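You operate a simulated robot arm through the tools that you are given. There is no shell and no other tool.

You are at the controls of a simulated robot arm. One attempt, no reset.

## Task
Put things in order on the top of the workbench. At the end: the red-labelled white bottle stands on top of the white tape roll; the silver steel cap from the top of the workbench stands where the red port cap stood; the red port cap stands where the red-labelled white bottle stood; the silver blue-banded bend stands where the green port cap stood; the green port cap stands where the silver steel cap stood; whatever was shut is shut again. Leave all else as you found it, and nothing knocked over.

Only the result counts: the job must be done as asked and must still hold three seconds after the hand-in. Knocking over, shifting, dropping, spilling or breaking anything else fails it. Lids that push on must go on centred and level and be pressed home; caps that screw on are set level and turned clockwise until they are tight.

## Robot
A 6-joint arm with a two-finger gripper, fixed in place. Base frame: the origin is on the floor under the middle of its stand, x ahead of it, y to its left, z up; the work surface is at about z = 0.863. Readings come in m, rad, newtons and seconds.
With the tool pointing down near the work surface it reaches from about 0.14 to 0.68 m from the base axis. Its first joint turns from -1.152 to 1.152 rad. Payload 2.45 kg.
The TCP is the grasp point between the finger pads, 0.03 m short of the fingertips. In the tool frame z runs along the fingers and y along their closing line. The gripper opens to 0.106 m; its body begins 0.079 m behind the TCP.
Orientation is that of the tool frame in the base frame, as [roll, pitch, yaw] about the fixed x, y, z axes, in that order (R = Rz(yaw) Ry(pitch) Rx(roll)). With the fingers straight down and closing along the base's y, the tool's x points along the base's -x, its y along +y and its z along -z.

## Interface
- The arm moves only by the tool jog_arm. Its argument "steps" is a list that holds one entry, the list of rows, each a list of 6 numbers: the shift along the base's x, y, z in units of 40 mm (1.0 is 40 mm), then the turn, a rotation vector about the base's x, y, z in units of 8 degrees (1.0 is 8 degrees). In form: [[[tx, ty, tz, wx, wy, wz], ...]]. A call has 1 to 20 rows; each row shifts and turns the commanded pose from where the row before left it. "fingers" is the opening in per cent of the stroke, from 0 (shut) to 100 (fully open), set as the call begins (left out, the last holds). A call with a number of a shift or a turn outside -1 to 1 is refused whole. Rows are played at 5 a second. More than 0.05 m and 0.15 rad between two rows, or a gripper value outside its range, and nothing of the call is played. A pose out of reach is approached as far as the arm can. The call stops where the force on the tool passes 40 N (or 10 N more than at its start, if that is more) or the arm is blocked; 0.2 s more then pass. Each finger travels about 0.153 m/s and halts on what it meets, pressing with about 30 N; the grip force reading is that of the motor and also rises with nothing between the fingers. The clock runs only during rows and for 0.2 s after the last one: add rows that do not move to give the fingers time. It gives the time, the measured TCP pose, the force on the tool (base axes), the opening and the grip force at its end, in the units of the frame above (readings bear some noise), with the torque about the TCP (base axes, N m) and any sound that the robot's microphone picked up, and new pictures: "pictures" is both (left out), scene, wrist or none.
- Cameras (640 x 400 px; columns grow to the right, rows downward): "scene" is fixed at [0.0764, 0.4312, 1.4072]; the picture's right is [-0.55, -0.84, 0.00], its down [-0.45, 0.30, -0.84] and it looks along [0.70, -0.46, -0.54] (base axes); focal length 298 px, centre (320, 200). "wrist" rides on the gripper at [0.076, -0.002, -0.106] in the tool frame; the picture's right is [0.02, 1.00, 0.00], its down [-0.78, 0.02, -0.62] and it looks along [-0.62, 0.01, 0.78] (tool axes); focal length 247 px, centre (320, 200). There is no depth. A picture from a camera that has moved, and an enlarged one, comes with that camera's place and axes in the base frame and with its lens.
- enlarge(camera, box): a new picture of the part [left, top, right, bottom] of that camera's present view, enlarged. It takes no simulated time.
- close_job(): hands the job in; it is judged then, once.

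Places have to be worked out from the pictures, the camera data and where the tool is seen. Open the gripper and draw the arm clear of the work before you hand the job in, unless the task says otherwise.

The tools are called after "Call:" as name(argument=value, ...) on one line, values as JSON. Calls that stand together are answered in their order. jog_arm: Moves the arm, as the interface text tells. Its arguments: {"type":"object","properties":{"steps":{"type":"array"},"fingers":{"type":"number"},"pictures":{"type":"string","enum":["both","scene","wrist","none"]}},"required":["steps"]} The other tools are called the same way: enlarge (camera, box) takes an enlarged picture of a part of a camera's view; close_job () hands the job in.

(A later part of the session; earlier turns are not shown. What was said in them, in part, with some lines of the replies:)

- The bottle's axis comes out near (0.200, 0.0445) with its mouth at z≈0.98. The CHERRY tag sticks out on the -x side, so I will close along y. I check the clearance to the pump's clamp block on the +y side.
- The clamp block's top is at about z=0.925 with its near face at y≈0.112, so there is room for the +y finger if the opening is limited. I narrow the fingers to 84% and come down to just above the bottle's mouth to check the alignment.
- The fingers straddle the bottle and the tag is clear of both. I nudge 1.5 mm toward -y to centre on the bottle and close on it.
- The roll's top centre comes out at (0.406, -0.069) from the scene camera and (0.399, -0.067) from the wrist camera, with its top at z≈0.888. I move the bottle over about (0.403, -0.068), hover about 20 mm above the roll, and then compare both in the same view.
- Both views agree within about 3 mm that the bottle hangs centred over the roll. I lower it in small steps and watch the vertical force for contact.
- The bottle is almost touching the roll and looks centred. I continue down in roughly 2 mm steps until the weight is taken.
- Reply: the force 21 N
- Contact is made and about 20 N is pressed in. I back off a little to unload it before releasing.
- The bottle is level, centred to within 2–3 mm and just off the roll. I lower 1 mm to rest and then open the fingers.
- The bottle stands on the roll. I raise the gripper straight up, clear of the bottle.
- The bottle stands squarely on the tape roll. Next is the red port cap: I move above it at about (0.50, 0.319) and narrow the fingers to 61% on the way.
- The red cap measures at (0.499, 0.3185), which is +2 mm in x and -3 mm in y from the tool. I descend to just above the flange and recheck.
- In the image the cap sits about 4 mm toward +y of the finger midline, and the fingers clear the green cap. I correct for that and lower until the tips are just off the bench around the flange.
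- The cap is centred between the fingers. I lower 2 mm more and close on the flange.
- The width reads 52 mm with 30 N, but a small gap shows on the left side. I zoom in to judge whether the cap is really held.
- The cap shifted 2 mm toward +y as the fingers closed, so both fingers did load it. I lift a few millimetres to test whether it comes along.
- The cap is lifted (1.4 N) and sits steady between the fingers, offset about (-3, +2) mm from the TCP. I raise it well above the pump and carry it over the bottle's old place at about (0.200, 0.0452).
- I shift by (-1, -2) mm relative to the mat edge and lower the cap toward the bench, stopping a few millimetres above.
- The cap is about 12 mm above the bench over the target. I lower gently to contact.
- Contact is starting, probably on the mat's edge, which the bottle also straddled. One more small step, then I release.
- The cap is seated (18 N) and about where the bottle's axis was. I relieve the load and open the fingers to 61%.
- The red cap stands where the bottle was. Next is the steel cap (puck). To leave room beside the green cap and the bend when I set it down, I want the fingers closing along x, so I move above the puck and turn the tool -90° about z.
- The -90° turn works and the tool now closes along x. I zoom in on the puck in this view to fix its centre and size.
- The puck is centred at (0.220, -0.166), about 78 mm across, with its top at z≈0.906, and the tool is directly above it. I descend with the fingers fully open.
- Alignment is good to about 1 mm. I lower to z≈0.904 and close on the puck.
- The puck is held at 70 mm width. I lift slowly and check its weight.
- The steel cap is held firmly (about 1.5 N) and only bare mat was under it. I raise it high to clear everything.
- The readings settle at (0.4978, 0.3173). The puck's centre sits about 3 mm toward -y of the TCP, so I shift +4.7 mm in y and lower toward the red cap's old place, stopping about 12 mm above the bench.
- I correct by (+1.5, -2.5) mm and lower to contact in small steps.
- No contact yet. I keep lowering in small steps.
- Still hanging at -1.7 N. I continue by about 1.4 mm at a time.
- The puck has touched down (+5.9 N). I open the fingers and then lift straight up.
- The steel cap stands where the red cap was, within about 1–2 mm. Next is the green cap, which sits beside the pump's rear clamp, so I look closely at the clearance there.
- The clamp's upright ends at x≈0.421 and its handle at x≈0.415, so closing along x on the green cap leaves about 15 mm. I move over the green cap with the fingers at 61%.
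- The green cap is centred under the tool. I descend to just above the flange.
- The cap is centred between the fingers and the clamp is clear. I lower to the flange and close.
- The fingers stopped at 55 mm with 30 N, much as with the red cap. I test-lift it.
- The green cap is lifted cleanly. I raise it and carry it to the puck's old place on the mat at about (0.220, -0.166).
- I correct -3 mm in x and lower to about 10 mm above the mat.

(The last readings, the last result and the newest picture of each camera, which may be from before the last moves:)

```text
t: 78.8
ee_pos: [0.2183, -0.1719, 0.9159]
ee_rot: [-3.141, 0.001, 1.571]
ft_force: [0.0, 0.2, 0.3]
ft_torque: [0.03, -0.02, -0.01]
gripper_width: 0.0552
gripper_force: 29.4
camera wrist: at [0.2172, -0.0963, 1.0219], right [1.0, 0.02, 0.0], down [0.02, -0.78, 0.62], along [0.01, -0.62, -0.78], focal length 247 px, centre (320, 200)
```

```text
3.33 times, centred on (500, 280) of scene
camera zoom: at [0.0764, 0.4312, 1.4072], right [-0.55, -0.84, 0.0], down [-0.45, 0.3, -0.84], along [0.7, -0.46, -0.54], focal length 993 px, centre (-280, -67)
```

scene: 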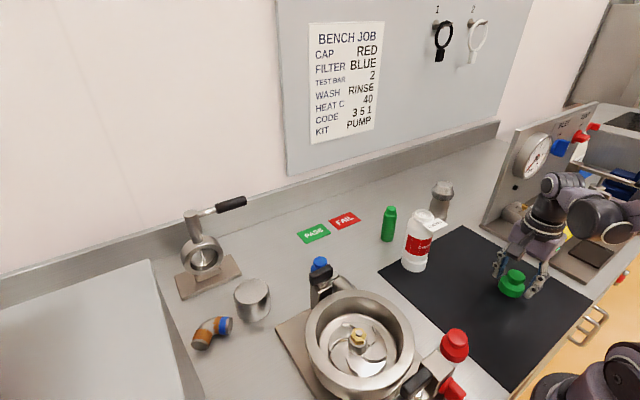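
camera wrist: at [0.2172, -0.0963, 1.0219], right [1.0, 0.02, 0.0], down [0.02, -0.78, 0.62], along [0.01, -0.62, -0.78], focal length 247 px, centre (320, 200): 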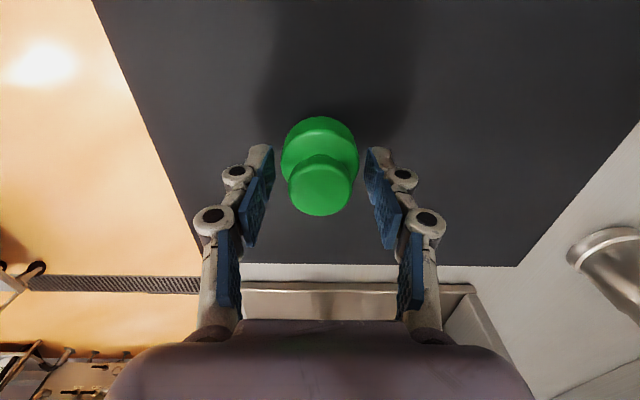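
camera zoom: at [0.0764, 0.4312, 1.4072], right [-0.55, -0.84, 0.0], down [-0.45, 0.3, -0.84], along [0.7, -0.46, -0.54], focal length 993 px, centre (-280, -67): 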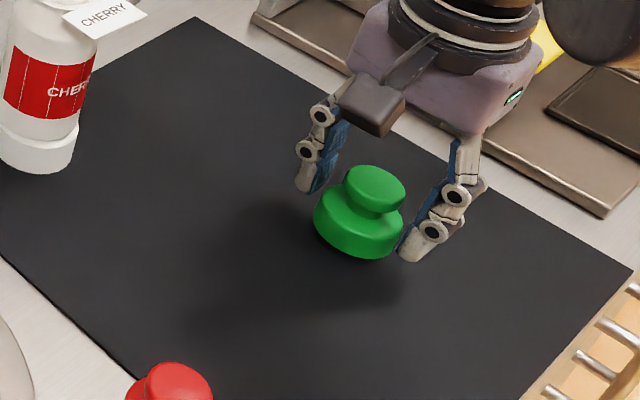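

By the mat-corner reference the cap is about 3 mm short in y. I shift (+1, +3) mm and lower to contact.

Call:
jog_arm(steps=[[[0.025, 0.075, 0, 0, 0, 0], [0, 0, -0.15, 0, 0, 0], [0, 0, -0.1, 0, 0, 0], [0, 0, 0, 0, 0, 0]]], pictures="none")

Call:
jog_arm(steps=[[[0, 0, -0.035, 0, 0, 0], [0, 0, 0, 0, 0, 0]]], pictures="none")

```text
t: 79.8
ee_pos: [0.2204, -0.1674, 0.9082]
ee_rot: [-3.141, 0.001, 1.571]
ft_force: [-0.1, -0.3, -0.5]
ft_torque: [0.01, -0.01, 0.02]
gripper_width: 0.055
gripper_force: 30.1
```

```text
t: 80.4
ee_pos: [0.2205, -0.1675, 0.907]
ee_rot: [3.14, 0.002, 1.571]
ft_force: [0.4, -0.1, -0.1]
ft_torque: [-0.02, -0.02, 0.0]
gripper_width: 0.0552
gripper_force: 30.4
```

Call:
jog_arm(steps=[[[0, 0, -0.05, 0, 0, 0], [0, 0, 0, 0, 0, 0]]], pictures="none")

```text
t: 81.0
ee_pos: [0.2187, -0.167, 0.9044]
ee_rot: [-3.141, 0.001, 1.57]
ft_force: [-1.3, 0.5, 11.6]
ft_torque: [0.07, -0.02, 0.0]
gripper_width: 0.0553
gripper_force: 29.8
```

Contact is made (+11.6 N). I back off slightly, open the fingers, and rise.

Call:
jog_arm(steps=[[[0, 0, 0.02, 0, 0, 0], [0, 0, 0, 0, 0, 0]]], pictures="none")

Call:
jog_arm(steps=[[[0, 0, 0, 0, 0, 0], [0, 0, 0, 0, 0, 0], [0, 0, 0, 0, 0, 0]]], fingers=70, pictures="none")

Call:
jog_arm(steps=[[[0, 0, 0.4, 0, 0, 0], [0, 0, 0.8, 0, 0, 0], [0, 0, 0.9, 0, 0, 0], [0, 0, 0.9, 0, 0, 0], [0, 0, 0.9, 0, 0, 0], [0, 0, 0.9, 0, 0, 0], [0, 0, 0.6, 0, 0, 0], [0, 0, 0, 0, 0, 0]]], pictures="both")

Call:
enlarge(camera="scene", box=[460, 240, 560, 320])

```text
t: 81.6
ee_pos: [0.2194, -0.1669, 0.9052]
ee_rot: [-3.141, 0.0, 1.57]
ft_force: [0.0, 0.0, 0.1]
ft_torque: [0.0, 0.0, 0.0]
gripper_width: 0.0551
gripper_force: 30.0
```

```text
t: 82.4
ee_pos: [0.2203, -0.1675, 0.904]
ee_rot: [3.141, 0.0, 1.572]
ft_force: [0.4, 0.2, -0.3]
ft_torque: [0.01, -0.02, -0.03]
gripper_width: 0.0744
gripper_force: 0.1
```

```text
t: 84.2
ee_pos: [0.2187, -0.1661, 1.1194]
ee_rot: [-3.14, 0.001, 1.572]
ft_force: [-0.4, 0.3, -0.2]
ft_torque: [0.0, 0.02, 0.02]
gripper_width: 0.074
gripper_force: 0.0
camera wrist: at [0.2173, -0.0893, 1.2258], right [1.0, 0.02, 0.0], down [0.02, -0.78, 0.62], along [0.01, -0.62, -0.78], focal length 247 px, centre (320, 200)
```

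scene: 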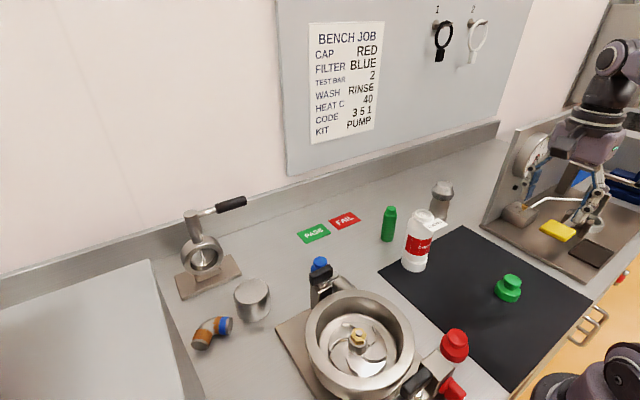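
wrist: 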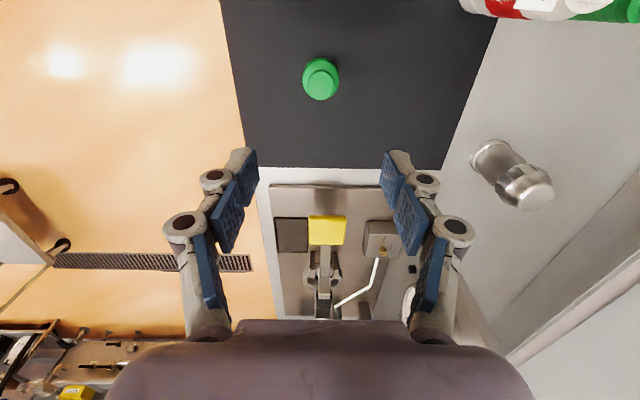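

```text
5.00 times, centred on (510, 280) of scene
camera zoom: at [0.0764, 0.4312, 1.4072], right [-0.55, -0.84, 0.0], down [-0.45, 0.3, -0.84], along [0.7, -0.46, -0.54], focal length 1490 px, centre (-630, -200)
```

zoom: 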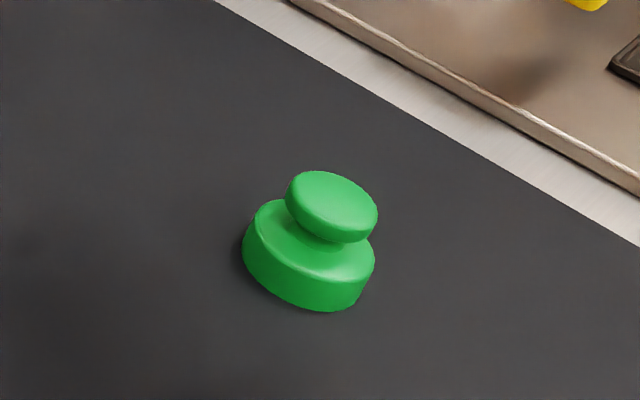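

The green cap stands where the steel cap stood, within about 2 mm. Last comes the bend: I move above it at about (0.485, 0.417) with the same tool orientation.

Call:
jog_arm(steps=[[[0.384, 0.858, 0, 0, 0, 0], [0.384, 0.858, 0, 0, 0, 0], [0.384, 0.858, 0, 0, 0, 0], [0.384, 0.858, 0, 0, 0, 0], [0.384, 0.858, 0, 0, 0, 0], [0.384, 0.858, 0, 0, 0, 0], [0.384, 0.858, 0, 0, 0, 0], [0.384, 0.858, 0, 0, 0, 0], [0.384, 0.858, 0, 0, 0, 0], [0.384, 0.858, 0, 0, 0, 0], [0.384, 0.858, 0, 0, 0, 0], [0.384, 0.858, 0, 0, 0, 0], [0.384, 0.858, 0, 0, 0, 0], [0.384, 0.858, 0, 0, 0, 0], [0.384, 0.858, 0, 0, 0, 0], [0.384, 0.858, 0, 0, 0, 0], [0.384, 0.858, 0, 0, 0, 0], [0, 0, 0, 0, 0, 0], [0, 0, 0, 0, 0, 0]]], pictures="both")

Call:
enlarge(camera="wrist", box=[220, 20, 420, 170])

Call:
enlarge(camera="scene", box=[170, 290, 270, 370])

```text
t: 88.2
ee_pos: [0.4611, 0.3982, 1.1138]
ee_rot: [-3.142, 0.001, 1.572]
ft_force: [0.2, 0.5, -0.5]
ft_torque: [-0.04, -0.02, -0.01]
gripper_width: 0.0743
gripper_force: 0.2
out of reach, approached as far as the arm can: row 17
camera wrist: at [0.4594, 0.4748, 1.2188], right [1.0, 0.02, 0.0], down [0.02, -0.78, 0.62], along [0.01, -0.62, -0.78], focal length 247 px, centre (320, 200)
```

scene: 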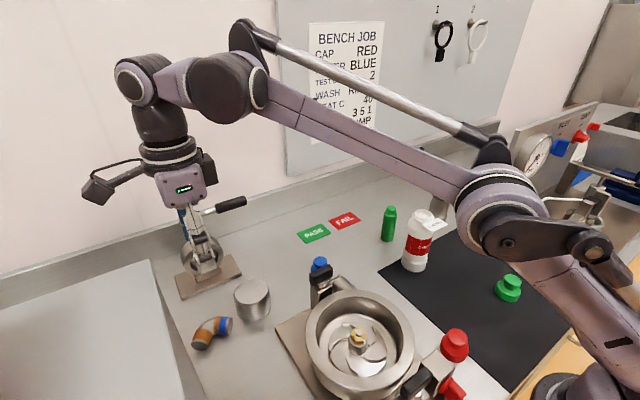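
wrist: 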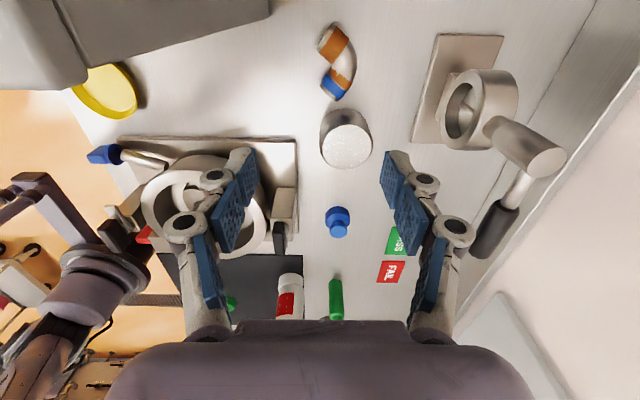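

```text
2.67 times, centred on (320, 95) of wrist
camera zoom: at [0.4594, 0.4748, 1.2188], right [1.0, 0.02, 0.0], down [0.02, -0.78, 0.62], along [0.01, -0.62, -0.78], focal length 659 px, centre (320, 480)
```

zoom: 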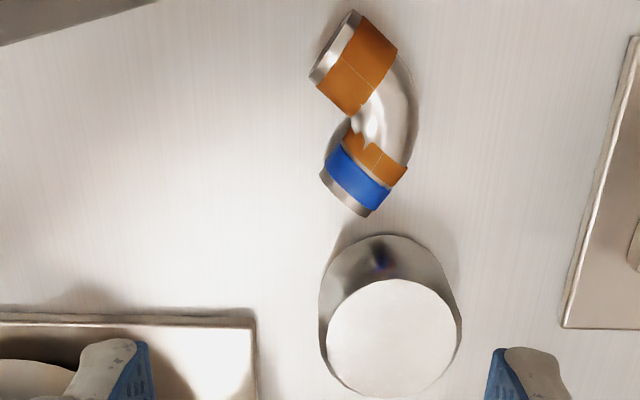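

```text
5.00 times, centred on (220, 330) of scene
camera zoom: at [0.0764, 0.4312, 1.4072], right [-0.55, -0.84, 0.0], down [-0.45, 0.3, -0.84], along [0.7, -0.46, -0.54], focal length 1490 px, centre (820, -450)
```

zoom: 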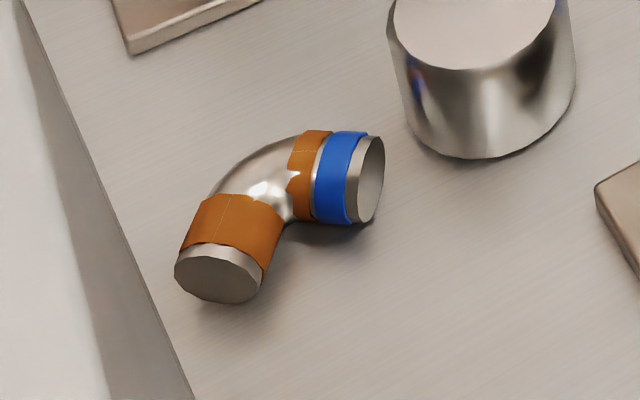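

At this height the arm reached only (0.461, 0.398), but it can go further lower down. The bend lies flat with its ends at about (0.465, 0.445) and (0.474, 0.382) and its outer apex at (0.502, 0.421). I go down to about z=0.97 and turn +12° so the fingers close along its symmetry line.

Call:
jog_arm(steps=[[[0, 0, -0.6, 0, 0, 0.5], [0, 0, -0.8, 0, 0, 0.5], [0, 0, -0.8, 0, 0, 0.5], [0, 0, -0.8, 0, 0, 0], [0, 0, -0.6, 0, 0, 0], [0, 0, 0, 0, 0, 0], [0, 0, 0, 0, 0, 0]]], pictures="both")

Call:
enlarge(camera="wrist", box=[200, 40, 440, 220])

```text
t: 89.8
ee_pos: [0.4649, 0.3976, 0.9681]
ee_rot: [3.141, 0.001, 1.781]
ft_force: [-0.1, -0.2, 0.0]
ft_torque: [0.0, 0.01, -0.02]
gripper_width: 0.0742
gripper_force: 0.0
camera wrist: at [0.4475, 0.4718, 1.0735], right [0.97, 0.23, 0.0], down [0.18, -0.76, 0.62], along [0.14, -0.61, -0.78], focal length 247 px, centre (320, 200)
```

scene: 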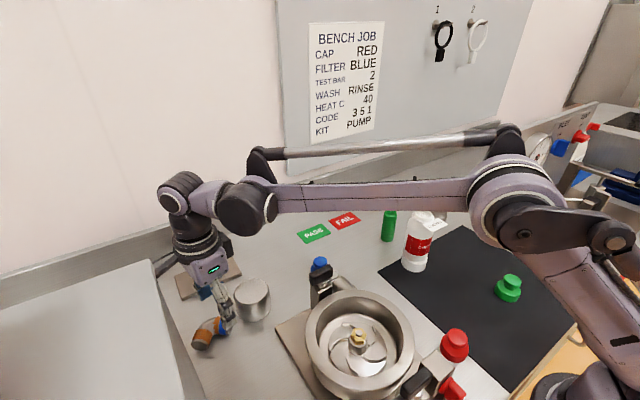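
wrist: 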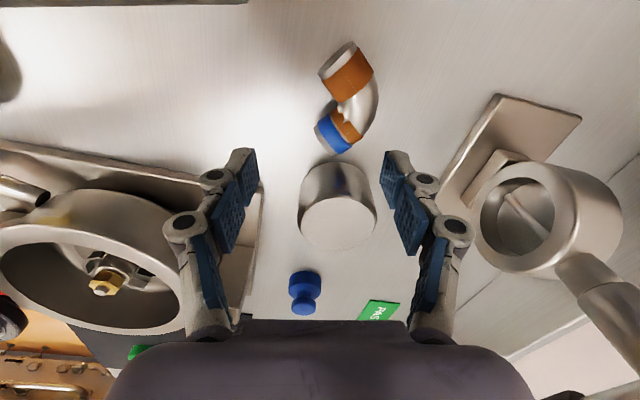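

```text
2.22 times, centred on (320, 130) of wrist
camera zoom: at [0.4475, 0.4718, 1.0735], right [0.97, 0.23, 0.0], down [0.18, -0.76, 0.62], along [0.14, -0.61, -0.78], focal length 549 px, centre (320, 356)
```

zoom: 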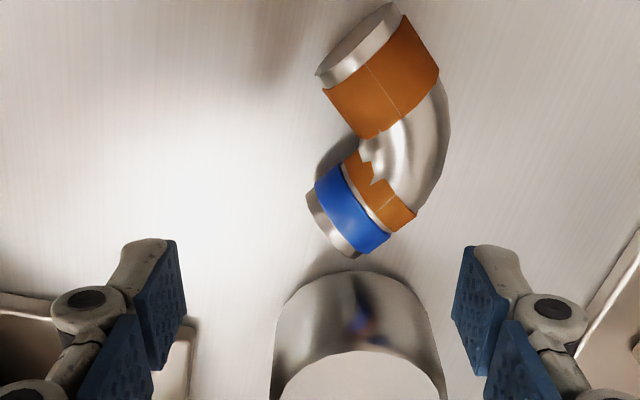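

The second view confirms the bend's geometry. I move to the grip point at about (0.4836, 0.418) at this height and check.

Call:
jog_arm(steps=[[[0.24, 0.26, 0, 0, 0, 0], [0.23, 0.25, 0, 0, 0, 0], [0, 0, -0.4, 0, 0, 0], [0, 0, 0, 0, 0, 0], [0, 0, 0, 0, 0, 0]]], pictures="both")

Call:
enlarge(camera="wrist", box=[200, 60, 440, 240])

```text
t: 91.0
ee_pos: [0.4834, 0.4171, 0.953]
ee_rot: [-3.141, 0.004, 1.781]
ft_force: [-0.7, 0.8, 0.2]
ft_torque: [-0.02, 0.0, 0.02]
gripper_width: 0.0743
gripper_force: 0.0
camera wrist: at [0.4655, 0.4924, 1.0581], right [0.97, 0.23, 0.0], down [0.18, -0.76, 0.62], along [0.14, -0.61, -0.78], focal length 247 px, centre (320, 200)
```

scene: 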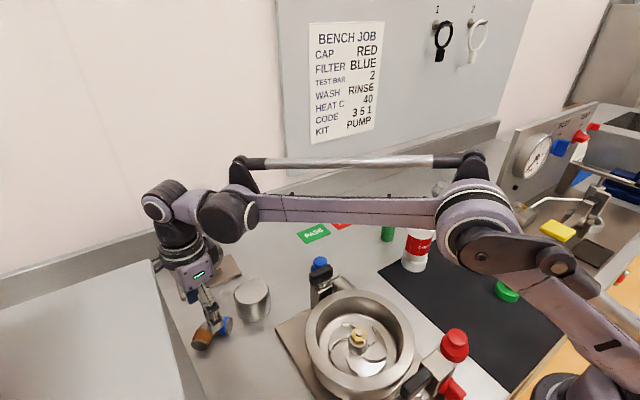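
wrist: 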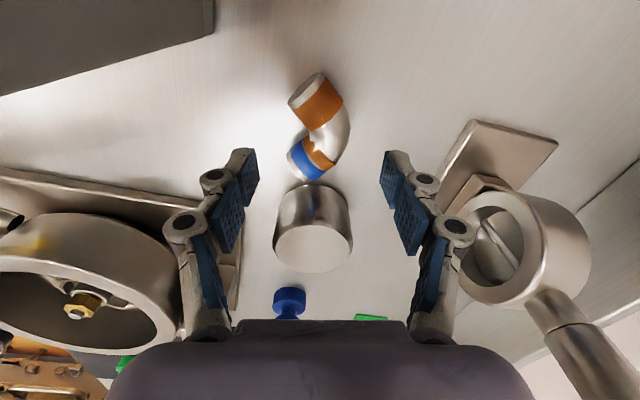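

```text
2.22 times, centred on (320, 150) of wrist
camera zoom: at [0.4655, 0.4924, 1.0581], right [0.97, 0.23, 0.0], down [0.18, -0.76, 0.62], along [0.14, -0.61, -0.78], focal length 549 px, centre (320, 311)
```

zoom: 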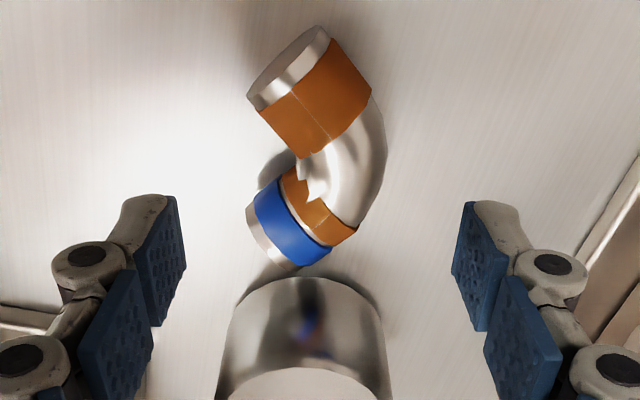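

The bend is nearly centred. I nudge (+3, +1) mm and lower so the fingertips are just above the bench.

Call:
jog_arm(steps=[[[0.075, 0.025, -0.3, 0, 0, 0], [0, 0, -0.5, 0, 0, 0], [0, 0, -0.4, 0, 0, 0], [0, 0, -0.15, 0, 0, 0], [0, 0, 0, 0, 0, 0], [0, 0, 0, 0, 0, 0]]], pictures="both")

Call:
enlarge(camera="wrist", box=[210, 80, 430, 250])

Call:
enlarge(camera="scene", box=[150, 240, 280, 360])

```text
t: 92.4
ee_pos: [0.4856, 0.417, 0.8985]
ee_rot: [3.141, 0.003, 1.781]
ft_force: [1.1, 0.0, 0.0]
ft_torque: [0.02, -0.02, 0.02]
gripper_width: 0.0742
gripper_force: 0.0
camera wrist: at [0.4687, 0.4922, 1.0036], right [0.97, 0.23, 0.0], down [0.18, -0.76, 0.62], along [0.14, -0.61, -0.78], focal length 247 px, centre (320, 200)
```

scene: 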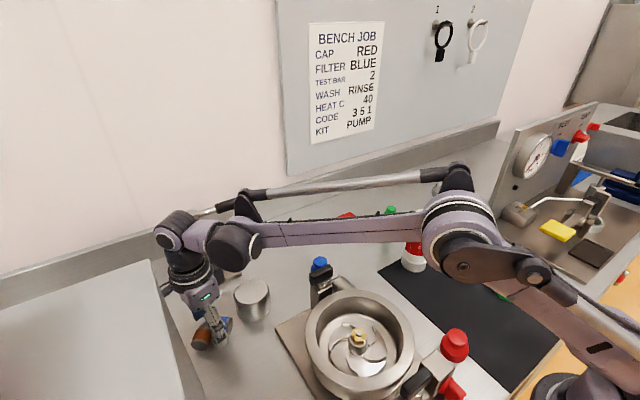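
wrist: 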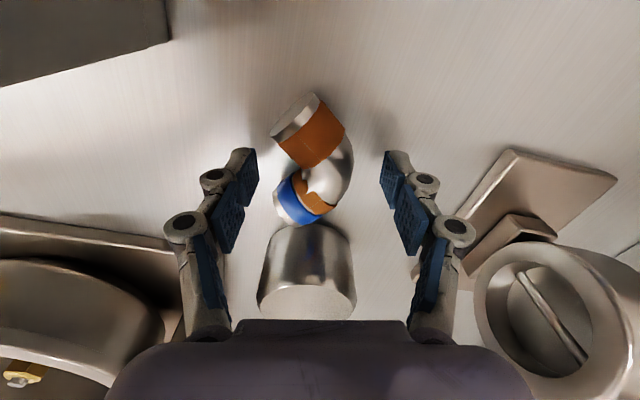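

```text
2.35 times, centred on (320, 165) of wrist
camera zoom: at [0.4687, 0.4922, 1.0036], right [0.97, 0.23, 0.0], down [0.18, -0.76, 0.62], along [0.14, -0.61, -0.78], focal length 581 px, centre (320, 282)
```

zoom: 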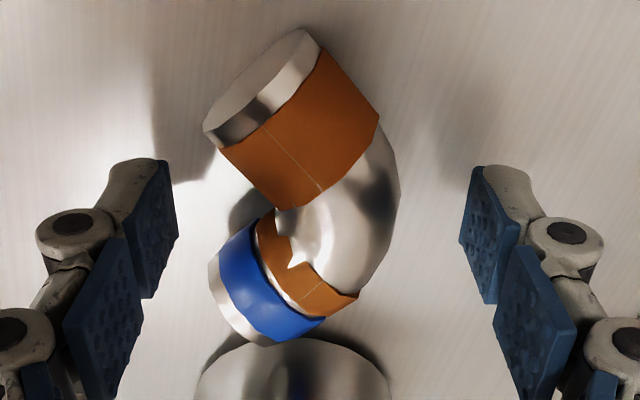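

```text
3.33 times, centred on (215, 300) of scene
camera zoom: at [0.0764, 0.4312, 1.4072], right [-0.55, -0.84, 0.0], down [-0.45, 0.3, -0.84], along [0.7, -0.46, -0.54], focal length 993 px, centre (670, -133)
```

zoom: 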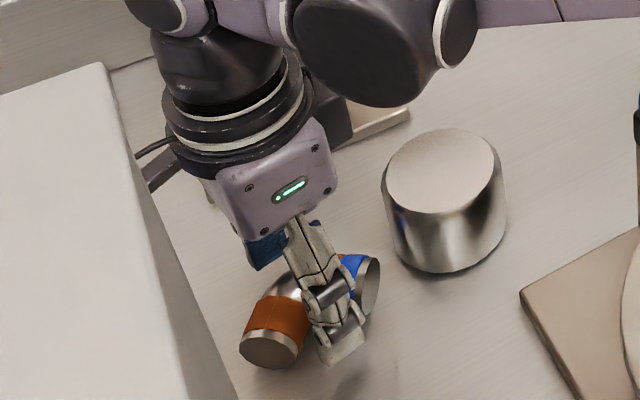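

The V between the legs and the outer apex line up with the fingers. I close gently on the bend.

Call:
jog_arm(steps=[[[0, 0, 0, 0, 0, 0], [0, 0, 0, 0, 0, 0], [0, 0, 0, 0, 0, 0], [0, 0, 0, 0, 0, 0]]], fingers=15, pictures="both")

Call:
enlarge(camera="wrist", box=[210, 80, 430, 250])

Call:
enlarge(camera="scene", box=[150, 240, 280, 360])

```text
t: 93.4
ee_pos: [0.4857, 0.4174, 0.8985]
ee_rot: [3.141, 0.002, 1.78]
ft_force: [1.7, 0.6, 6.0]
ft_torque: [-0.09, -0.01, 0.05]
gripper_width: 0.0552
gripper_force: 29.6
camera wrist: at [0.4687, 0.4921, 1.0039], right [0.97, 0.23, 0.0], down [0.18, -0.76, 0.62], along [0.14, -0.61, -0.78], focal length 247 px, centre (320, 200)
```

scene: 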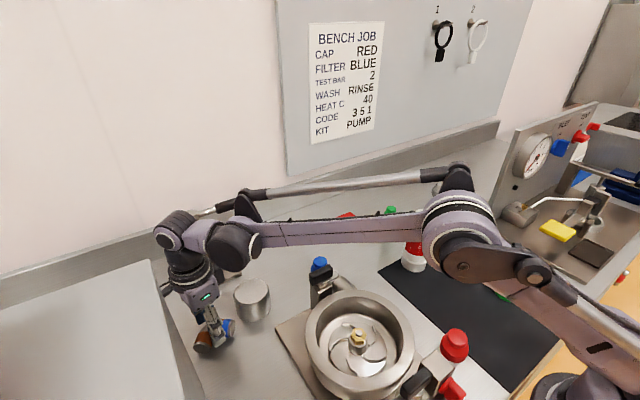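
wrist: 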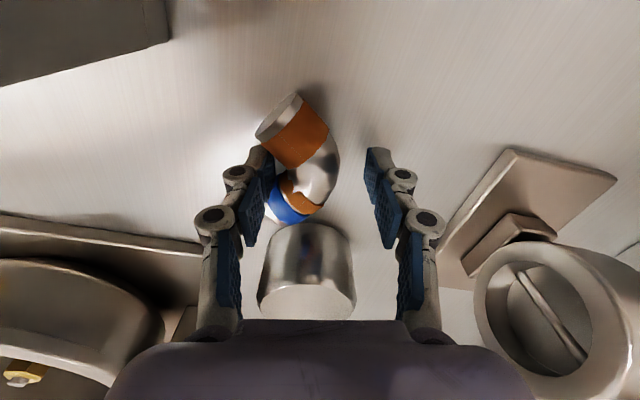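

```text
2.35 times, centred on (320, 165) of wrist
camera zoom: at [0.4687, 0.4921, 1.0039], right [0.97, 0.23, 0.0], down [0.18, -0.76, 0.62], along [0.14, -0.61, -0.78], focal length 581 px, centre (320, 282)
```

zoom: 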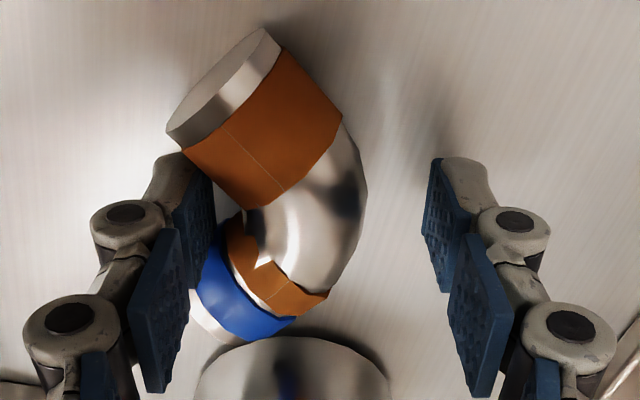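

```text
3.33 times, centred on (215, 300) of scene
camera zoom: at [0.0763, 0.4311, 1.4072], right [-0.55, -0.84, 0.0], down [-0.45, 0.3, -0.84], along [0.7, -0.46, -0.54], focal length 993 px, centre (670, -133)
```

zoom: 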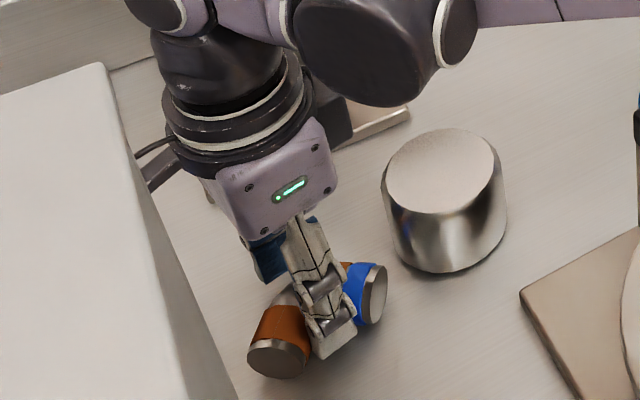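

The bend slid about 9 mm toward -x until it seated in the left finger, and it is now held at 55 mm width. I test-lift slightly and look.

Call:
jog_arm(steps=[[[0, 0, 0.1, 0, 0, 0], [0, 0, 0.15, 0, 0, 0], [0, 0, 0, 0, 0, 0]]], pictures="both")

Call:
enlarge(camera="wrist", box=[210, 80, 430, 250])

Call:
enlarge(camera="scene", box=[150, 240, 280, 360])

```text
t: 94.2
ee_pos: [0.4858, 0.4179, 0.9075]
ee_rot: [-3.141, 0.002, 1.778]
ft_force: [-0.3, -0.1, -1.8]
ft_torque: [0.02, -0.02, 0.0]
gripper_width: 0.0548
gripper_force: 29.8
camera wrist: at [0.4682, 0.4927, 1.0126], right [0.97, 0.23, 0.0], down [0.18, -0.76, 0.62], along [0.14, -0.61, -0.78], focal length 247 px, centre (320, 200)
```

scene: 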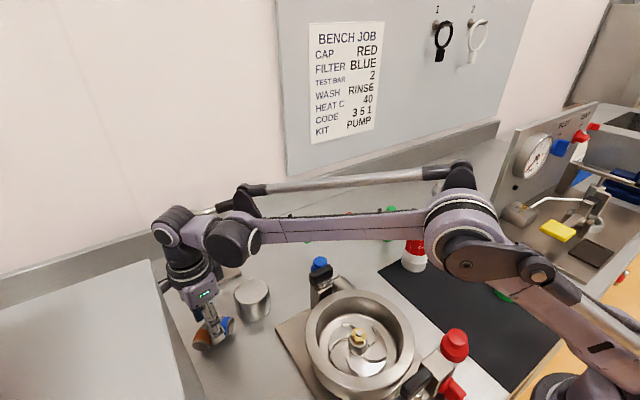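
wrist: 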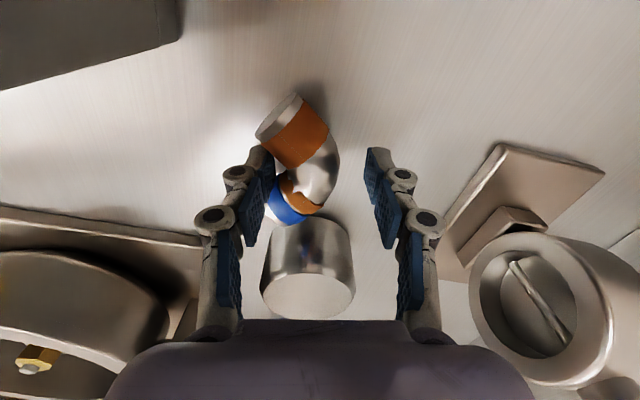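

```text
2.35 times, centred on (320, 165) of wrist
camera zoom: at [0.4682, 0.4927, 1.0126], right [0.97, 0.23, 0.0], down [0.18, -0.76, 0.62], along [0.14, -0.61, -0.78], focal length 581 px, centre (320, 282)
```

zoom: 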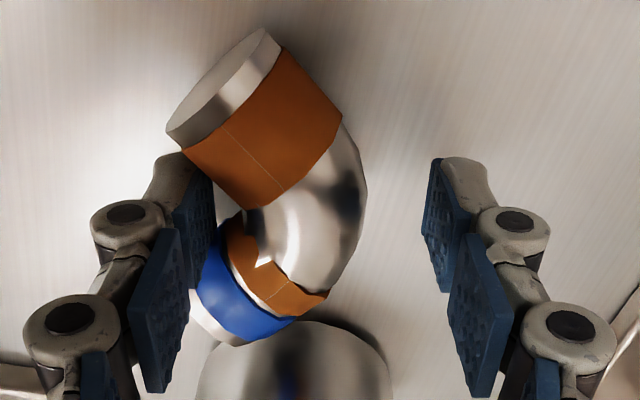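

```text
3.33 times, centred on (215, 300) of scene
camera zoom: at [0.0764, 0.4312, 1.4072], right [-0.55, -0.84, 0.0], down [-0.45, 0.3, -0.84], along [0.7, -0.46, -0.54], focal length 993 px, centre (670, -133)
```

zoom: 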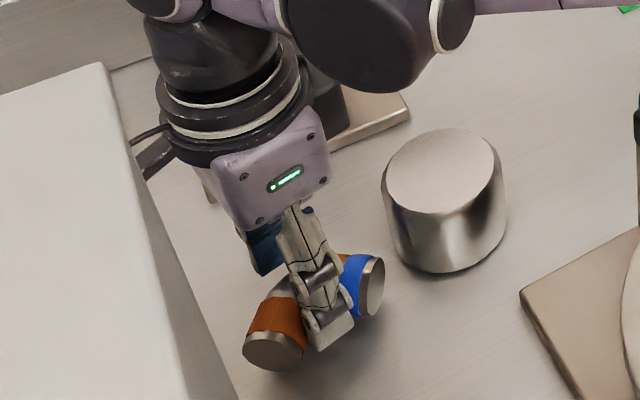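

The bend is firmly held and level (1.8 N). I raise it above the puck's top and carry it over the green cap's old place, with the TCP heading for about (0.506, 0.237).

Call:
jog_arm(steps=[[[0, 0, 0.4, 0, 0, 0], [0, 0, 0.6, 0, 0, 0], [0, 0, 0.5, 0, 0, 0], [0, -0.3, 0.5, 0, 0, 0], [0.05, -0.5, 0.5, 0, 0, 0], [0.05, -0.7, 0.3, 0, 0, 0], [0.1, -0.8, 0, 0, 0, 0], [0.1, -0.8, 0, 0, 0, 0], [0.1, -0.8, 0, 0, 0, 0], [0.1, -0.65, 0, 0, 0, 0], [0, 0, 0, 0, 0, 0], [0, 0, 0, 0, 0, 0]]], pictures="both")

Call:
enlarge(camera="wrist", box=[200, 60, 440, 260])

Call:
enlarge(camera="scene", box=[190, 200, 350, 330])

```text
t: 96.8
ee_pos: [0.5079, 0.2378, 1.0191]
ee_rot: [-3.141, 0.002, 1.779]
ft_force: [0.4, -1.3, -2.0]
ft_torque: [0.01, -0.03, -0.01]
gripper_width: 0.0549
gripper_force: 30.3
camera wrist: at [0.4897, 0.3121, 1.1252], right [0.97, 0.23, 0.0], down [0.18, -0.76, 0.62], along [0.14, -0.61, -0.78], focal length 247 px, centre (320, 200)
```

scene: 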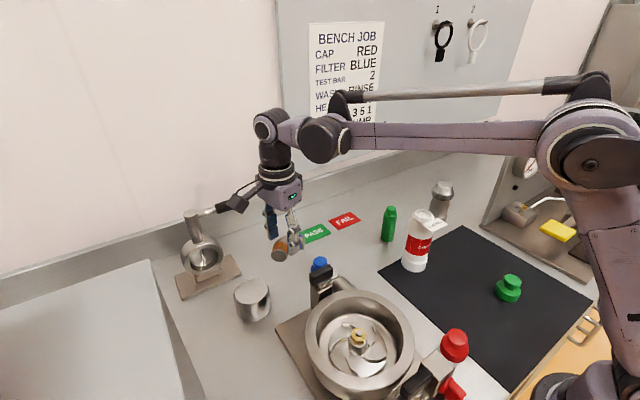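
wrist: 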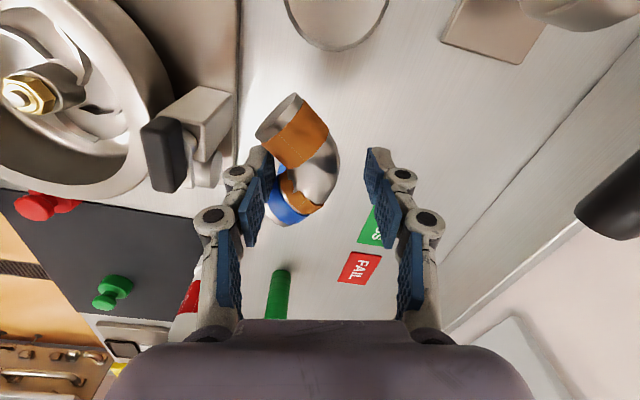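

```text
2.00 times, centred on (320, 160) of wrist
camera zoom: at [0.4897, 0.3121, 1.1252], right [0.97, 0.23, 0.0], down [0.18, -0.76, 0.62], along [0.14, -0.61, -0.78], focal length 494 px, centre (320, 280)
```

zoom: 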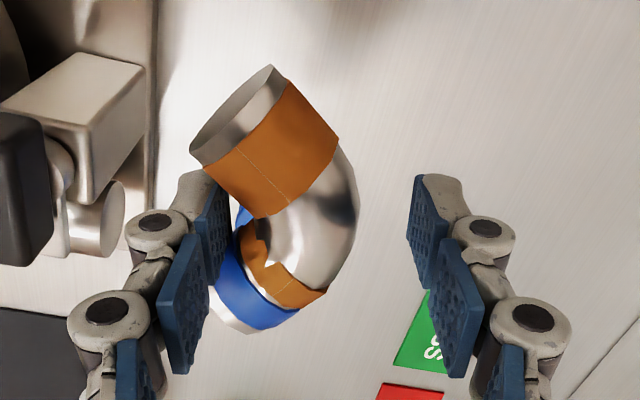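

```text
3.08 times, centred on (270, 265) of scene
camera zoom: at [0.0764, 0.4312, 1.4072], right [-0.55, -0.84, 0.0], down [-0.45, 0.3, -0.84], along [0.7, -0.46, -0.54], focal length 917 px, centre (474, 0)
```

zoom: 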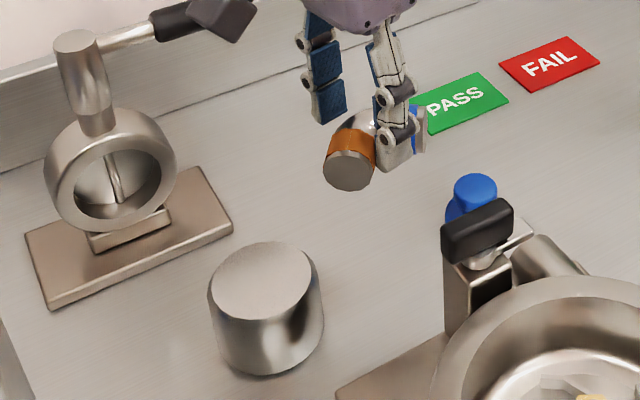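

I correct by (-2, -1) mm and lower toward the bench, stopping about 8 mm above contact.

Call:
jog_arm(steps=[[[-0.05, -0.025, -0.4, 0, 0, 0], [0, 0, -0.7, 0, 0, 0], [0, 0, -0.7, 0, 0, 0], [0, 0, -0.6, 0, 0, 0], [0, 0, -0.35, 0, 0, 0], [0, 0, 0, 0, 0, 0], [0, 0, 0, 0, 0, 0]]], pictures="both")

Call:
enlarge(camera="wrist", box=[200, 40, 440, 260])

Call:
enlarge(camera="scene", box=[210, 220, 350, 330])

```text
t: 98.4
ee_pos: [0.507, 0.2359, 0.9067]
ee_rot: [3.141, 0.002, 1.781]
ft_force: [-0.2, -0.1, -1.5]
ft_torque: [0.02, -0.02, -0.02]
gripper_width: 0.0549
gripper_force: 29.9
camera wrist: at [0.4894, 0.3101, 1.0123], right [0.97, 0.23, 0.0], down [0.18, -0.76, 0.62], along [0.14, -0.61, -0.78], focal length 247 px, centre (320, 200)
```

scene: 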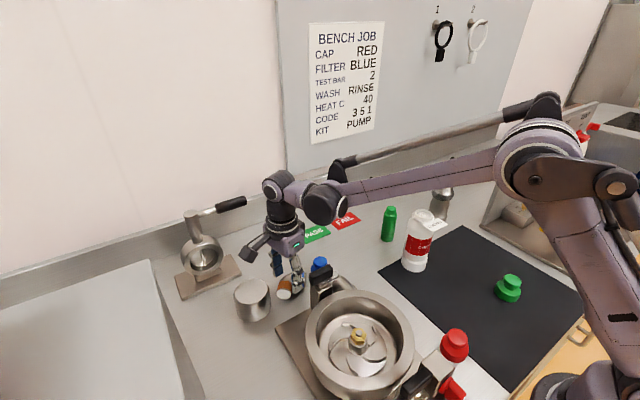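
wrist: 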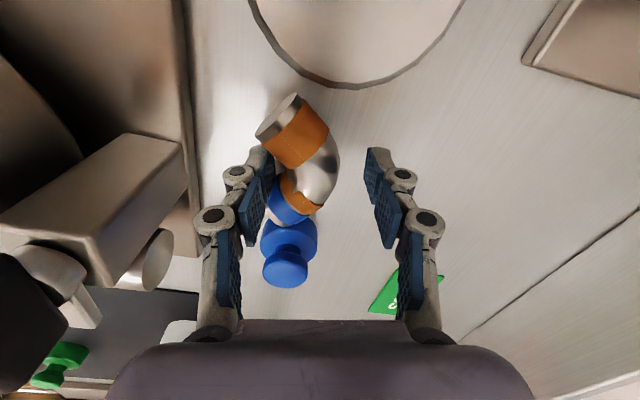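

```text
1.82 times, centred on (320, 150) of wrist
camera zoom: at [0.4894, 0.3101, 1.0123], right [0.97, 0.23, 0.0], down [0.18, -0.76, 0.62], along [0.14, -0.61, -0.78], focal length 449 px, centre (320, 291)
```

zoom: 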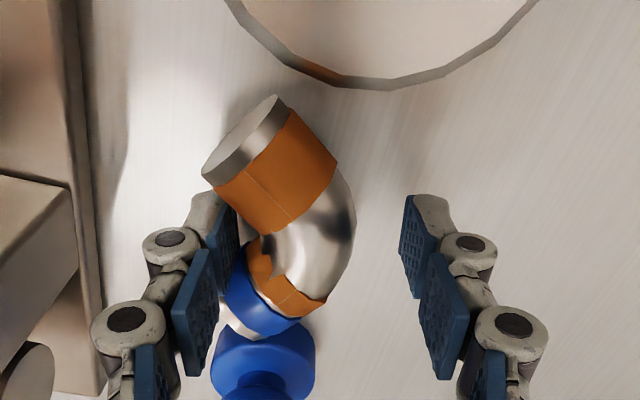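

```text
3.64 times, centred on (280, 275) of scene
camera zoom: at [0.0764, 0.4312, 1.4072], right [-0.55, -0.84, 0.0], down [-0.45, 0.3, -0.84], along [0.7, -0.46, -0.54], focal length 1083 px, centre (466, -73)
```

zoom: 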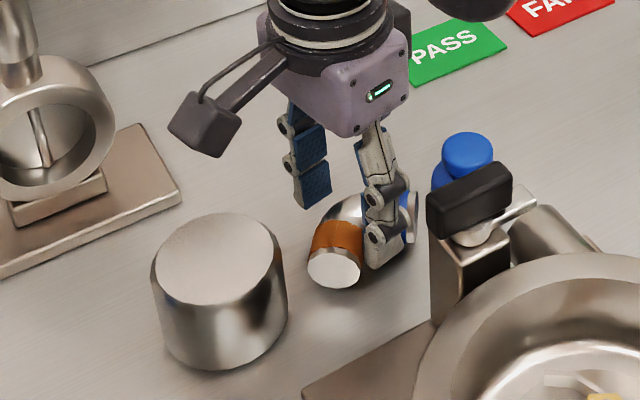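

The clearances to the puck, blue cap and clamp are good. I lower the last 8 mm to contact.

Call:
jog_arm(steps=[[[0, 0, -0.1, 0, 0, 0], [0, 0, -0.06, 0, 0, 0], [0, 0, 0, 0, 0, 0]]], pictures="none")

Call:
jog_arm(steps=[[[0, 0, -0.035, 0, 0, 0], [0, 0, 0, 0, 0, 0]]], pictures="none")

```text
t: 99.2
ee_pos: [0.504, 0.2362, 0.9025]
ee_rot: [-3.141, 0.001, 1.779]
ft_force: [0.3, 0.4, -1.7]
ft_torque: [0.02, -0.04, 0.01]
gripper_width: 0.0547
gripper_force: 29.8
```

```text
t: 99.8
ee_pos: [0.5048, 0.2367, 0.9004]
ee_rot: [3.141, 0.002, 1.779]
ft_force: [-0.2, 0.5, -1.4]
ft_torque: [-0.03, -0.04, -0.03]
gripper_width: 0.0551
gripper_force: 30.0
```

Call:
jog_arm(steps=[[[0, 0, -0.035, 0, 0, 0], [0, 0, 0, 0, 0, 0]]], pictures="none")

```text
t: 100.4
ee_pos: [0.5039, 0.2354, 0.8996]
ee_rot: [3.141, 0.003, 1.78]
ft_force: [-0.3, 0.1, -1.5]
ft_torque: [0.02, -0.02, 0.03]
gripper_width: 0.0549
gripper_force: 30.8
```

No contact yet. I continue in 1.2 mm steps.

Call:
jog_arm(steps=[[[0, 0, -0.03, 0, 0, 0], [0, 0, 0, 0, 0, 0]]], pictures="none")

```text
t: 101.0
ee_pos: [0.5029, 0.2346, 0.8986]
ee_rot: [3.141, 0.002, 1.779]
ft_force: [-0.4, 0.1, -0.7]
ft_torque: [0.02, -0.01, 0.0]
gripper_width: 0.0551
gripper_force: 29.8
```

Call:
jog_arm(steps=[[[0, 0, -0.025, 0, 0, 0], [0, 0, 0, 0, 0, 0]]], pictures="none")

```text
t: 101.6
ee_pos: [0.5043, 0.2348, 0.8983]
ee_rot: [3.141, 0.001, 1.78]
ft_force: [0.2, -4.2, 9.1]
ft_torque: [0.03, -0.07, 0.01]
gripper_width: 0.0552
gripper_force: 29.8
```

The bend has touched down (+9 N). I relieve slightly, open the fingers and look.

Call:
jog_arm(steps=[[[0, 0, 0.015, 0, 0, 0], [0, 0, 0, 0, 0, 0]]], pictures="none")

Call:
jog_arm(steps=[[[0, 0, 0, 0, 0, 0], [0, 0, 0, 0, 0, 0], [0, 0, 0, 0, 0, 0]]], fingers=72, pictures="wrist")

Call:
enlarge(camera="wrist", box=[200, 40, 440, 260])

```text
t: 102.2
ee_pos: [0.5032, 0.237, 0.8995]
ee_rot: [-3.141, 0.003, 1.779]
ft_force: [0.1, -1.0, 3.1]
ft_torque: [-0.15, -0.13, 0.0]
gripper_width: 0.055
gripper_force: 29.6
```

```text
t: 103.0
ee_pos: [0.5025, 0.236, 0.8996]
ee_rot: [3.141, 0.002, 1.779]
ft_force: [0.5, -0.5, -0.8]
ft_torque: [-0.04, -0.02, 0.03]
gripper_width: 0.0766
gripper_force: 0.1
camera wrist: at [0.486, 0.3103, 1.004], right [0.97, 0.23, 0.0], down [0.18, -0.76, 0.62], along [0.14, -0.61, -0.78], focal length 247 px, centre (320, 200)
```

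wrist: 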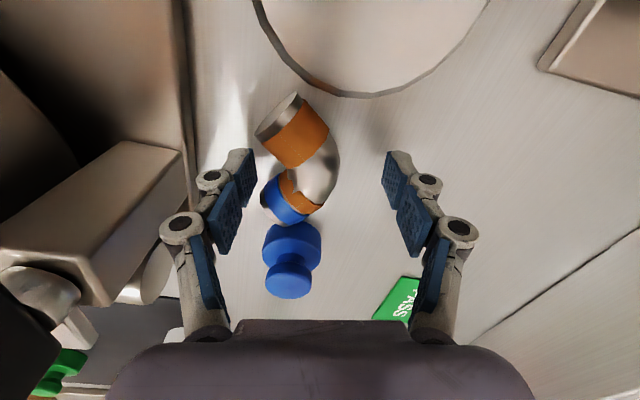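

```text
1.82 times, centred on (320, 150) of wrist
camera zoom: at [0.486, 0.3103, 1.004], right [0.97, 0.23, 0.0], down [0.18, -0.76, 0.62], along [0.14, -0.61, -0.78], focal length 449 px, centre (320, 291)
```

zoom: 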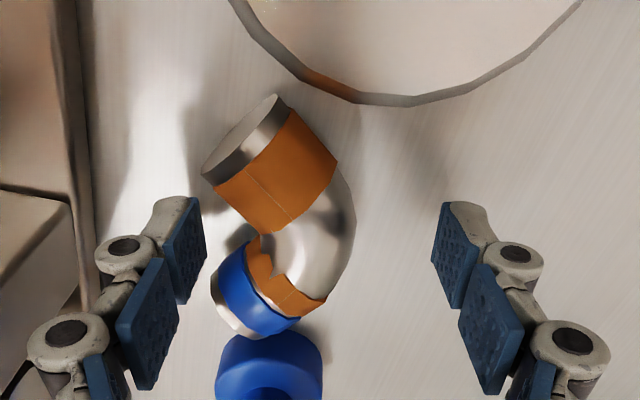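

The bend is released and stands free. I lift straight up and check the result.

Call:
jog_arm(steps=[[[0, 0, 0.3, 0, 0, 0], [0, 0, 0.7, 0, 0, 0], [0, 0, 0.9, 0, 0, 0], [0, 0, 0.9, 0, 0, 0], [0, 0, 0.9, 0, 0, 0], [0, 0, 0, 0, 0, 0]]], pictures="both")

Call:
enlarge(camera="scene", box=[180, 230, 340, 350])

Call:
enlarge(camera="wrist", box=[200, 20, 440, 200])

```text
t: 104.4
ee_pos: [0.5032, 0.2355, 1.0499]
ee_rot: [-3.14, 0.002, 1.779]
ft_force: [-0.8, 0.5, -0.7]
ft_torque: [-0.03, 0.01, 0.02]
gripper_width: 0.0762
gripper_force: 0.1
camera wrist: at [0.4867, 0.3102, 1.1546], right [0.97, 0.23, 0.0], down [0.18, -0.76, 0.62], along [0.14, -0.61, -0.78], focal length 247 px, centre (320, 200)
```

scene: 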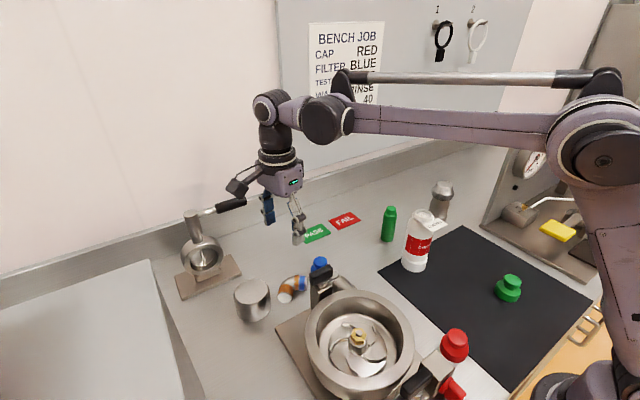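
wrist: 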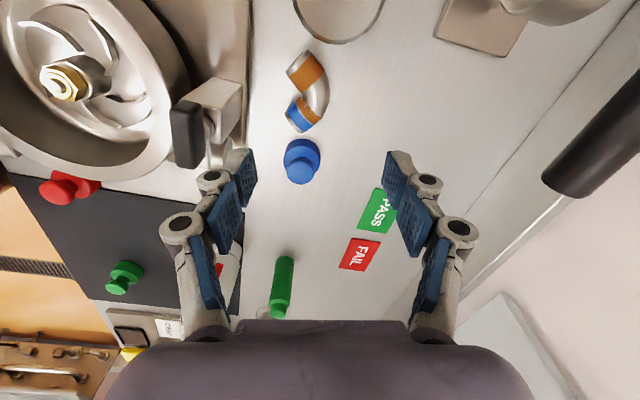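

```text
3.33 times, centred on (260, 290) of scene
camera zoom: at [0.0764, 0.4312, 1.4072], right [-0.55, -0.84, 0.0], down [-0.45, 0.3, -0.84], along [0.7, -0.46, -0.54], focal length 993 px, centre (520, -100)
```

zoom: 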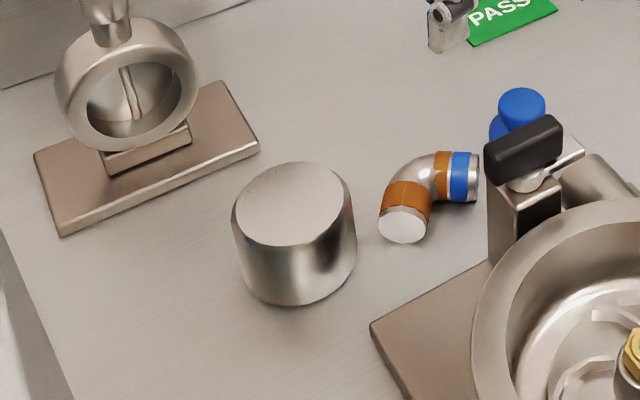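

```text
2.22 times, centred on (320, 110) of wrist
camera zoom: at [0.4867, 0.3102, 1.1546], right [0.97, 0.23, 0.0], down [0.18, -0.76, 0.62], along [0.14, -0.61, -0.78], focal length 549 px, centre (320, 400)
```

zoom: 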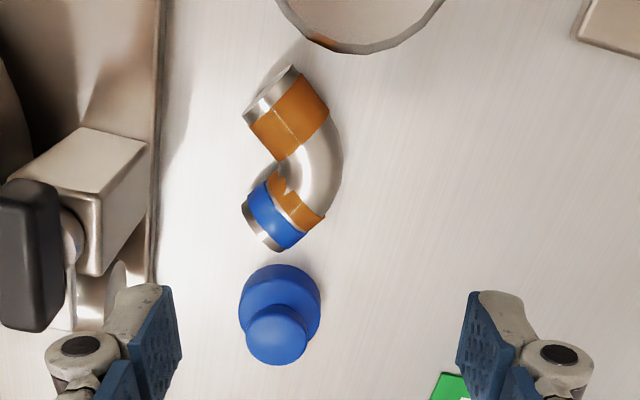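

The bend stands on the green cap's old spot with clear gaps to the puck and the blue cap. I open the fingers and draw the arm back to its starting pose, then inspect everything.

Call:
jog_arm(steps=[[[0, 0, 0.9, 0, 0, 0], [0, 0, 0.9, 0, 0, 0], [-0.48, -0.59, 0.2, 0, 0, 1], [-0.48, -0.59, 0.2, 0, 0, 1], [-0.48, -0.59, 0.2, 0, 0, 1], [-0.48, -0.59, 0.2, 0, 0, 1], [-0.48, -0.59, 0.2, 0, 0, 1], [-0.48, -0.59, 0.2, 0, 0, 1], [-0.48, -0.59, 0.2, 0, 0, 1], [-0.48, -0.59, 0.2, 0, 0, 1], [-0.48, -0.59, 0.2, 0, 0, 1], [-0.48, -0.59, 0.2, 0, 0, 0.75], [0, 0, 0, 0, 0, 0]]], fingers=100, pictures="both")

Call:
enlarge(camera="scene", box=[380, 190, 540, 310])

Call:
enlarge(camera="scene", box=[380, 290, 540, 400])

Call:
enlarge(camera="scene", box=[170, 180, 350, 350])

```text
t: 107.2
ee_pos: [0.3124, 0.0013, 1.1997]
ee_rot: [3.141, 0.002, -3.139]
ft_force: [0.6, 0.1, 0.5]
ft_torque: [0.01, 0.0, 0.05]
gripper_width: 0.1059
gripper_force: 0.0
camera wrist: at [0.2365, -0.0013, 1.3047], right [-0.02, 1.0, 0.0], down [0.78, 0.02, 0.62], along [0.62, 0.01, -0.78], focal length 247 px, centre (320, 200)
```

scene: 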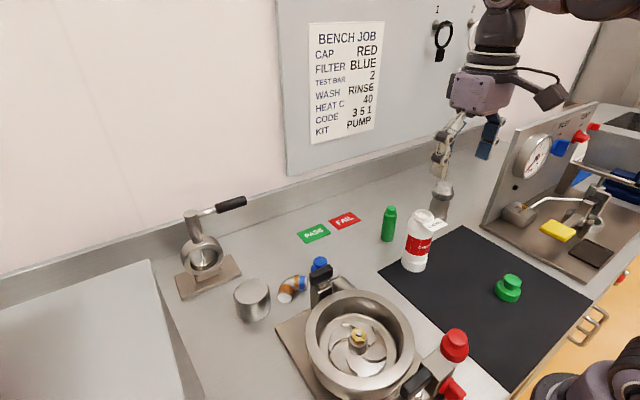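
wrist: 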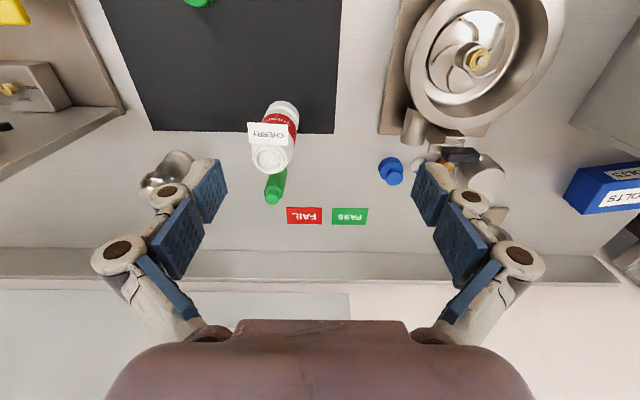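

```text
3.33 times, centred on (460, 250) of scene
camera zoom: at [0.0764, 0.4312, 1.4072], right [-0.55, -0.84, 0.0], down [-0.45, 0.3, -0.84], along [0.7, -0.46, -0.54], focal length 993 px, centre (-147, 33)
```

zoom: 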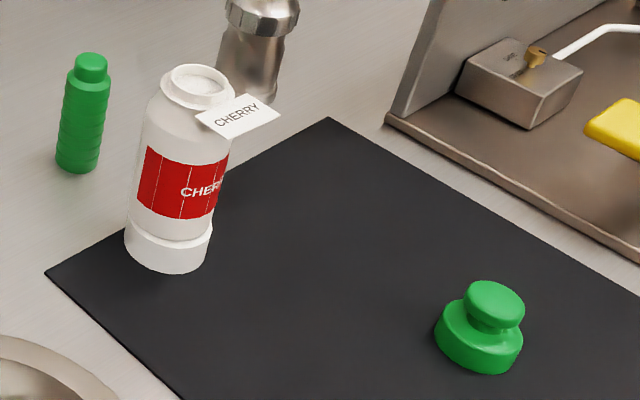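

```text
3.64 times, centred on (460, 345) of scene
camera zoom: at [0.0764, 0.4312, 1.4072], right [-0.55, -0.84, 0.0], down [-0.45, 0.3, -0.84], along [0.7, -0.46, -0.54], focal length 1083 px, centre (-189, -327)
```

zoom: 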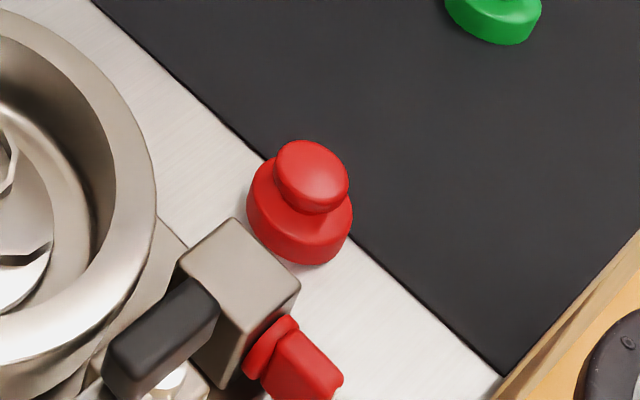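

```text
2.35 times, centred on (260, 265) of scene
camera zoom: at [0.0764, 0.4312, 1.4072], right [-0.55, -0.84, 0.0], down [-0.45, 0.3, -0.84], along [0.7, -0.46, -0.54], focal length 701 px, centre (461, 47)
```

zoom: 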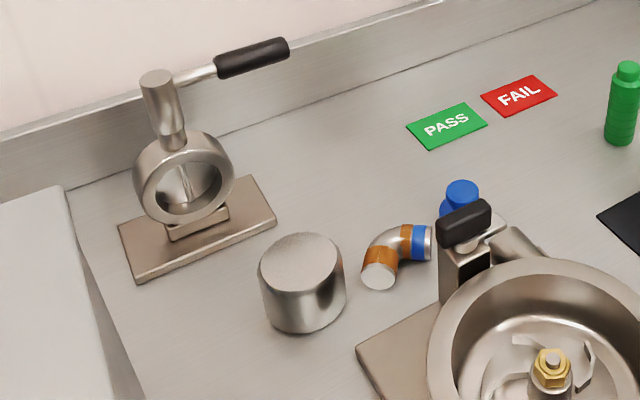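

Everything is in place:
- **Bottle:** upright on the tape roll.
- **Red cap:** where the bottle stood.
- **Steel cap:** where the red cap stood.
- **Green cap:** where the steel cap stood.
- **Bend:** where the green cap stood.

The other items look unchanged and nothing was opened. The arm is back at its start pose with the gripper open, so I hand the job in.

Call:
close_job()

```text
The job is handed in.
```

I put all five items in their new places and handed the job in; no verdict came back, so I can't say whether it passed. Nothing was knocked over, nothing had been opened, and the other items look unchanged. The arm is back at its start pose with the gripper open.

| Item | Now stands | Rough offset from the target spot |
|---|---|---|
| Red-labelled white bottle | on top of the white tape roll, upright | 2–3 mm |
| Silver steel cap | where the red port cap stood | 1–3 mm |
| Red port cap | where the bottle stood | up to about 9 mm |
| Green port cap | where the steel cap stood | about 2 mm |
| Silver blue-banded bend | where the green port cap stood, lying as I found it | about 10 mm, depending on which point counts as its centre |

- **Which steel cap:** I took the loose steel piece on the black mat as the "silver steel cap", not the ribbed cap closing the silver housing. The loose one was standing on the workbench by itself and the housing was shut, but this was my reading of the task.
- **Red cap:** it straddles the edge of the mat, as the bottle did, so it probably leans by about 3–4 degrees. The larger offset comes from the bottle apparently having leaned there too, which put its base a little off from where I measured its mouth.
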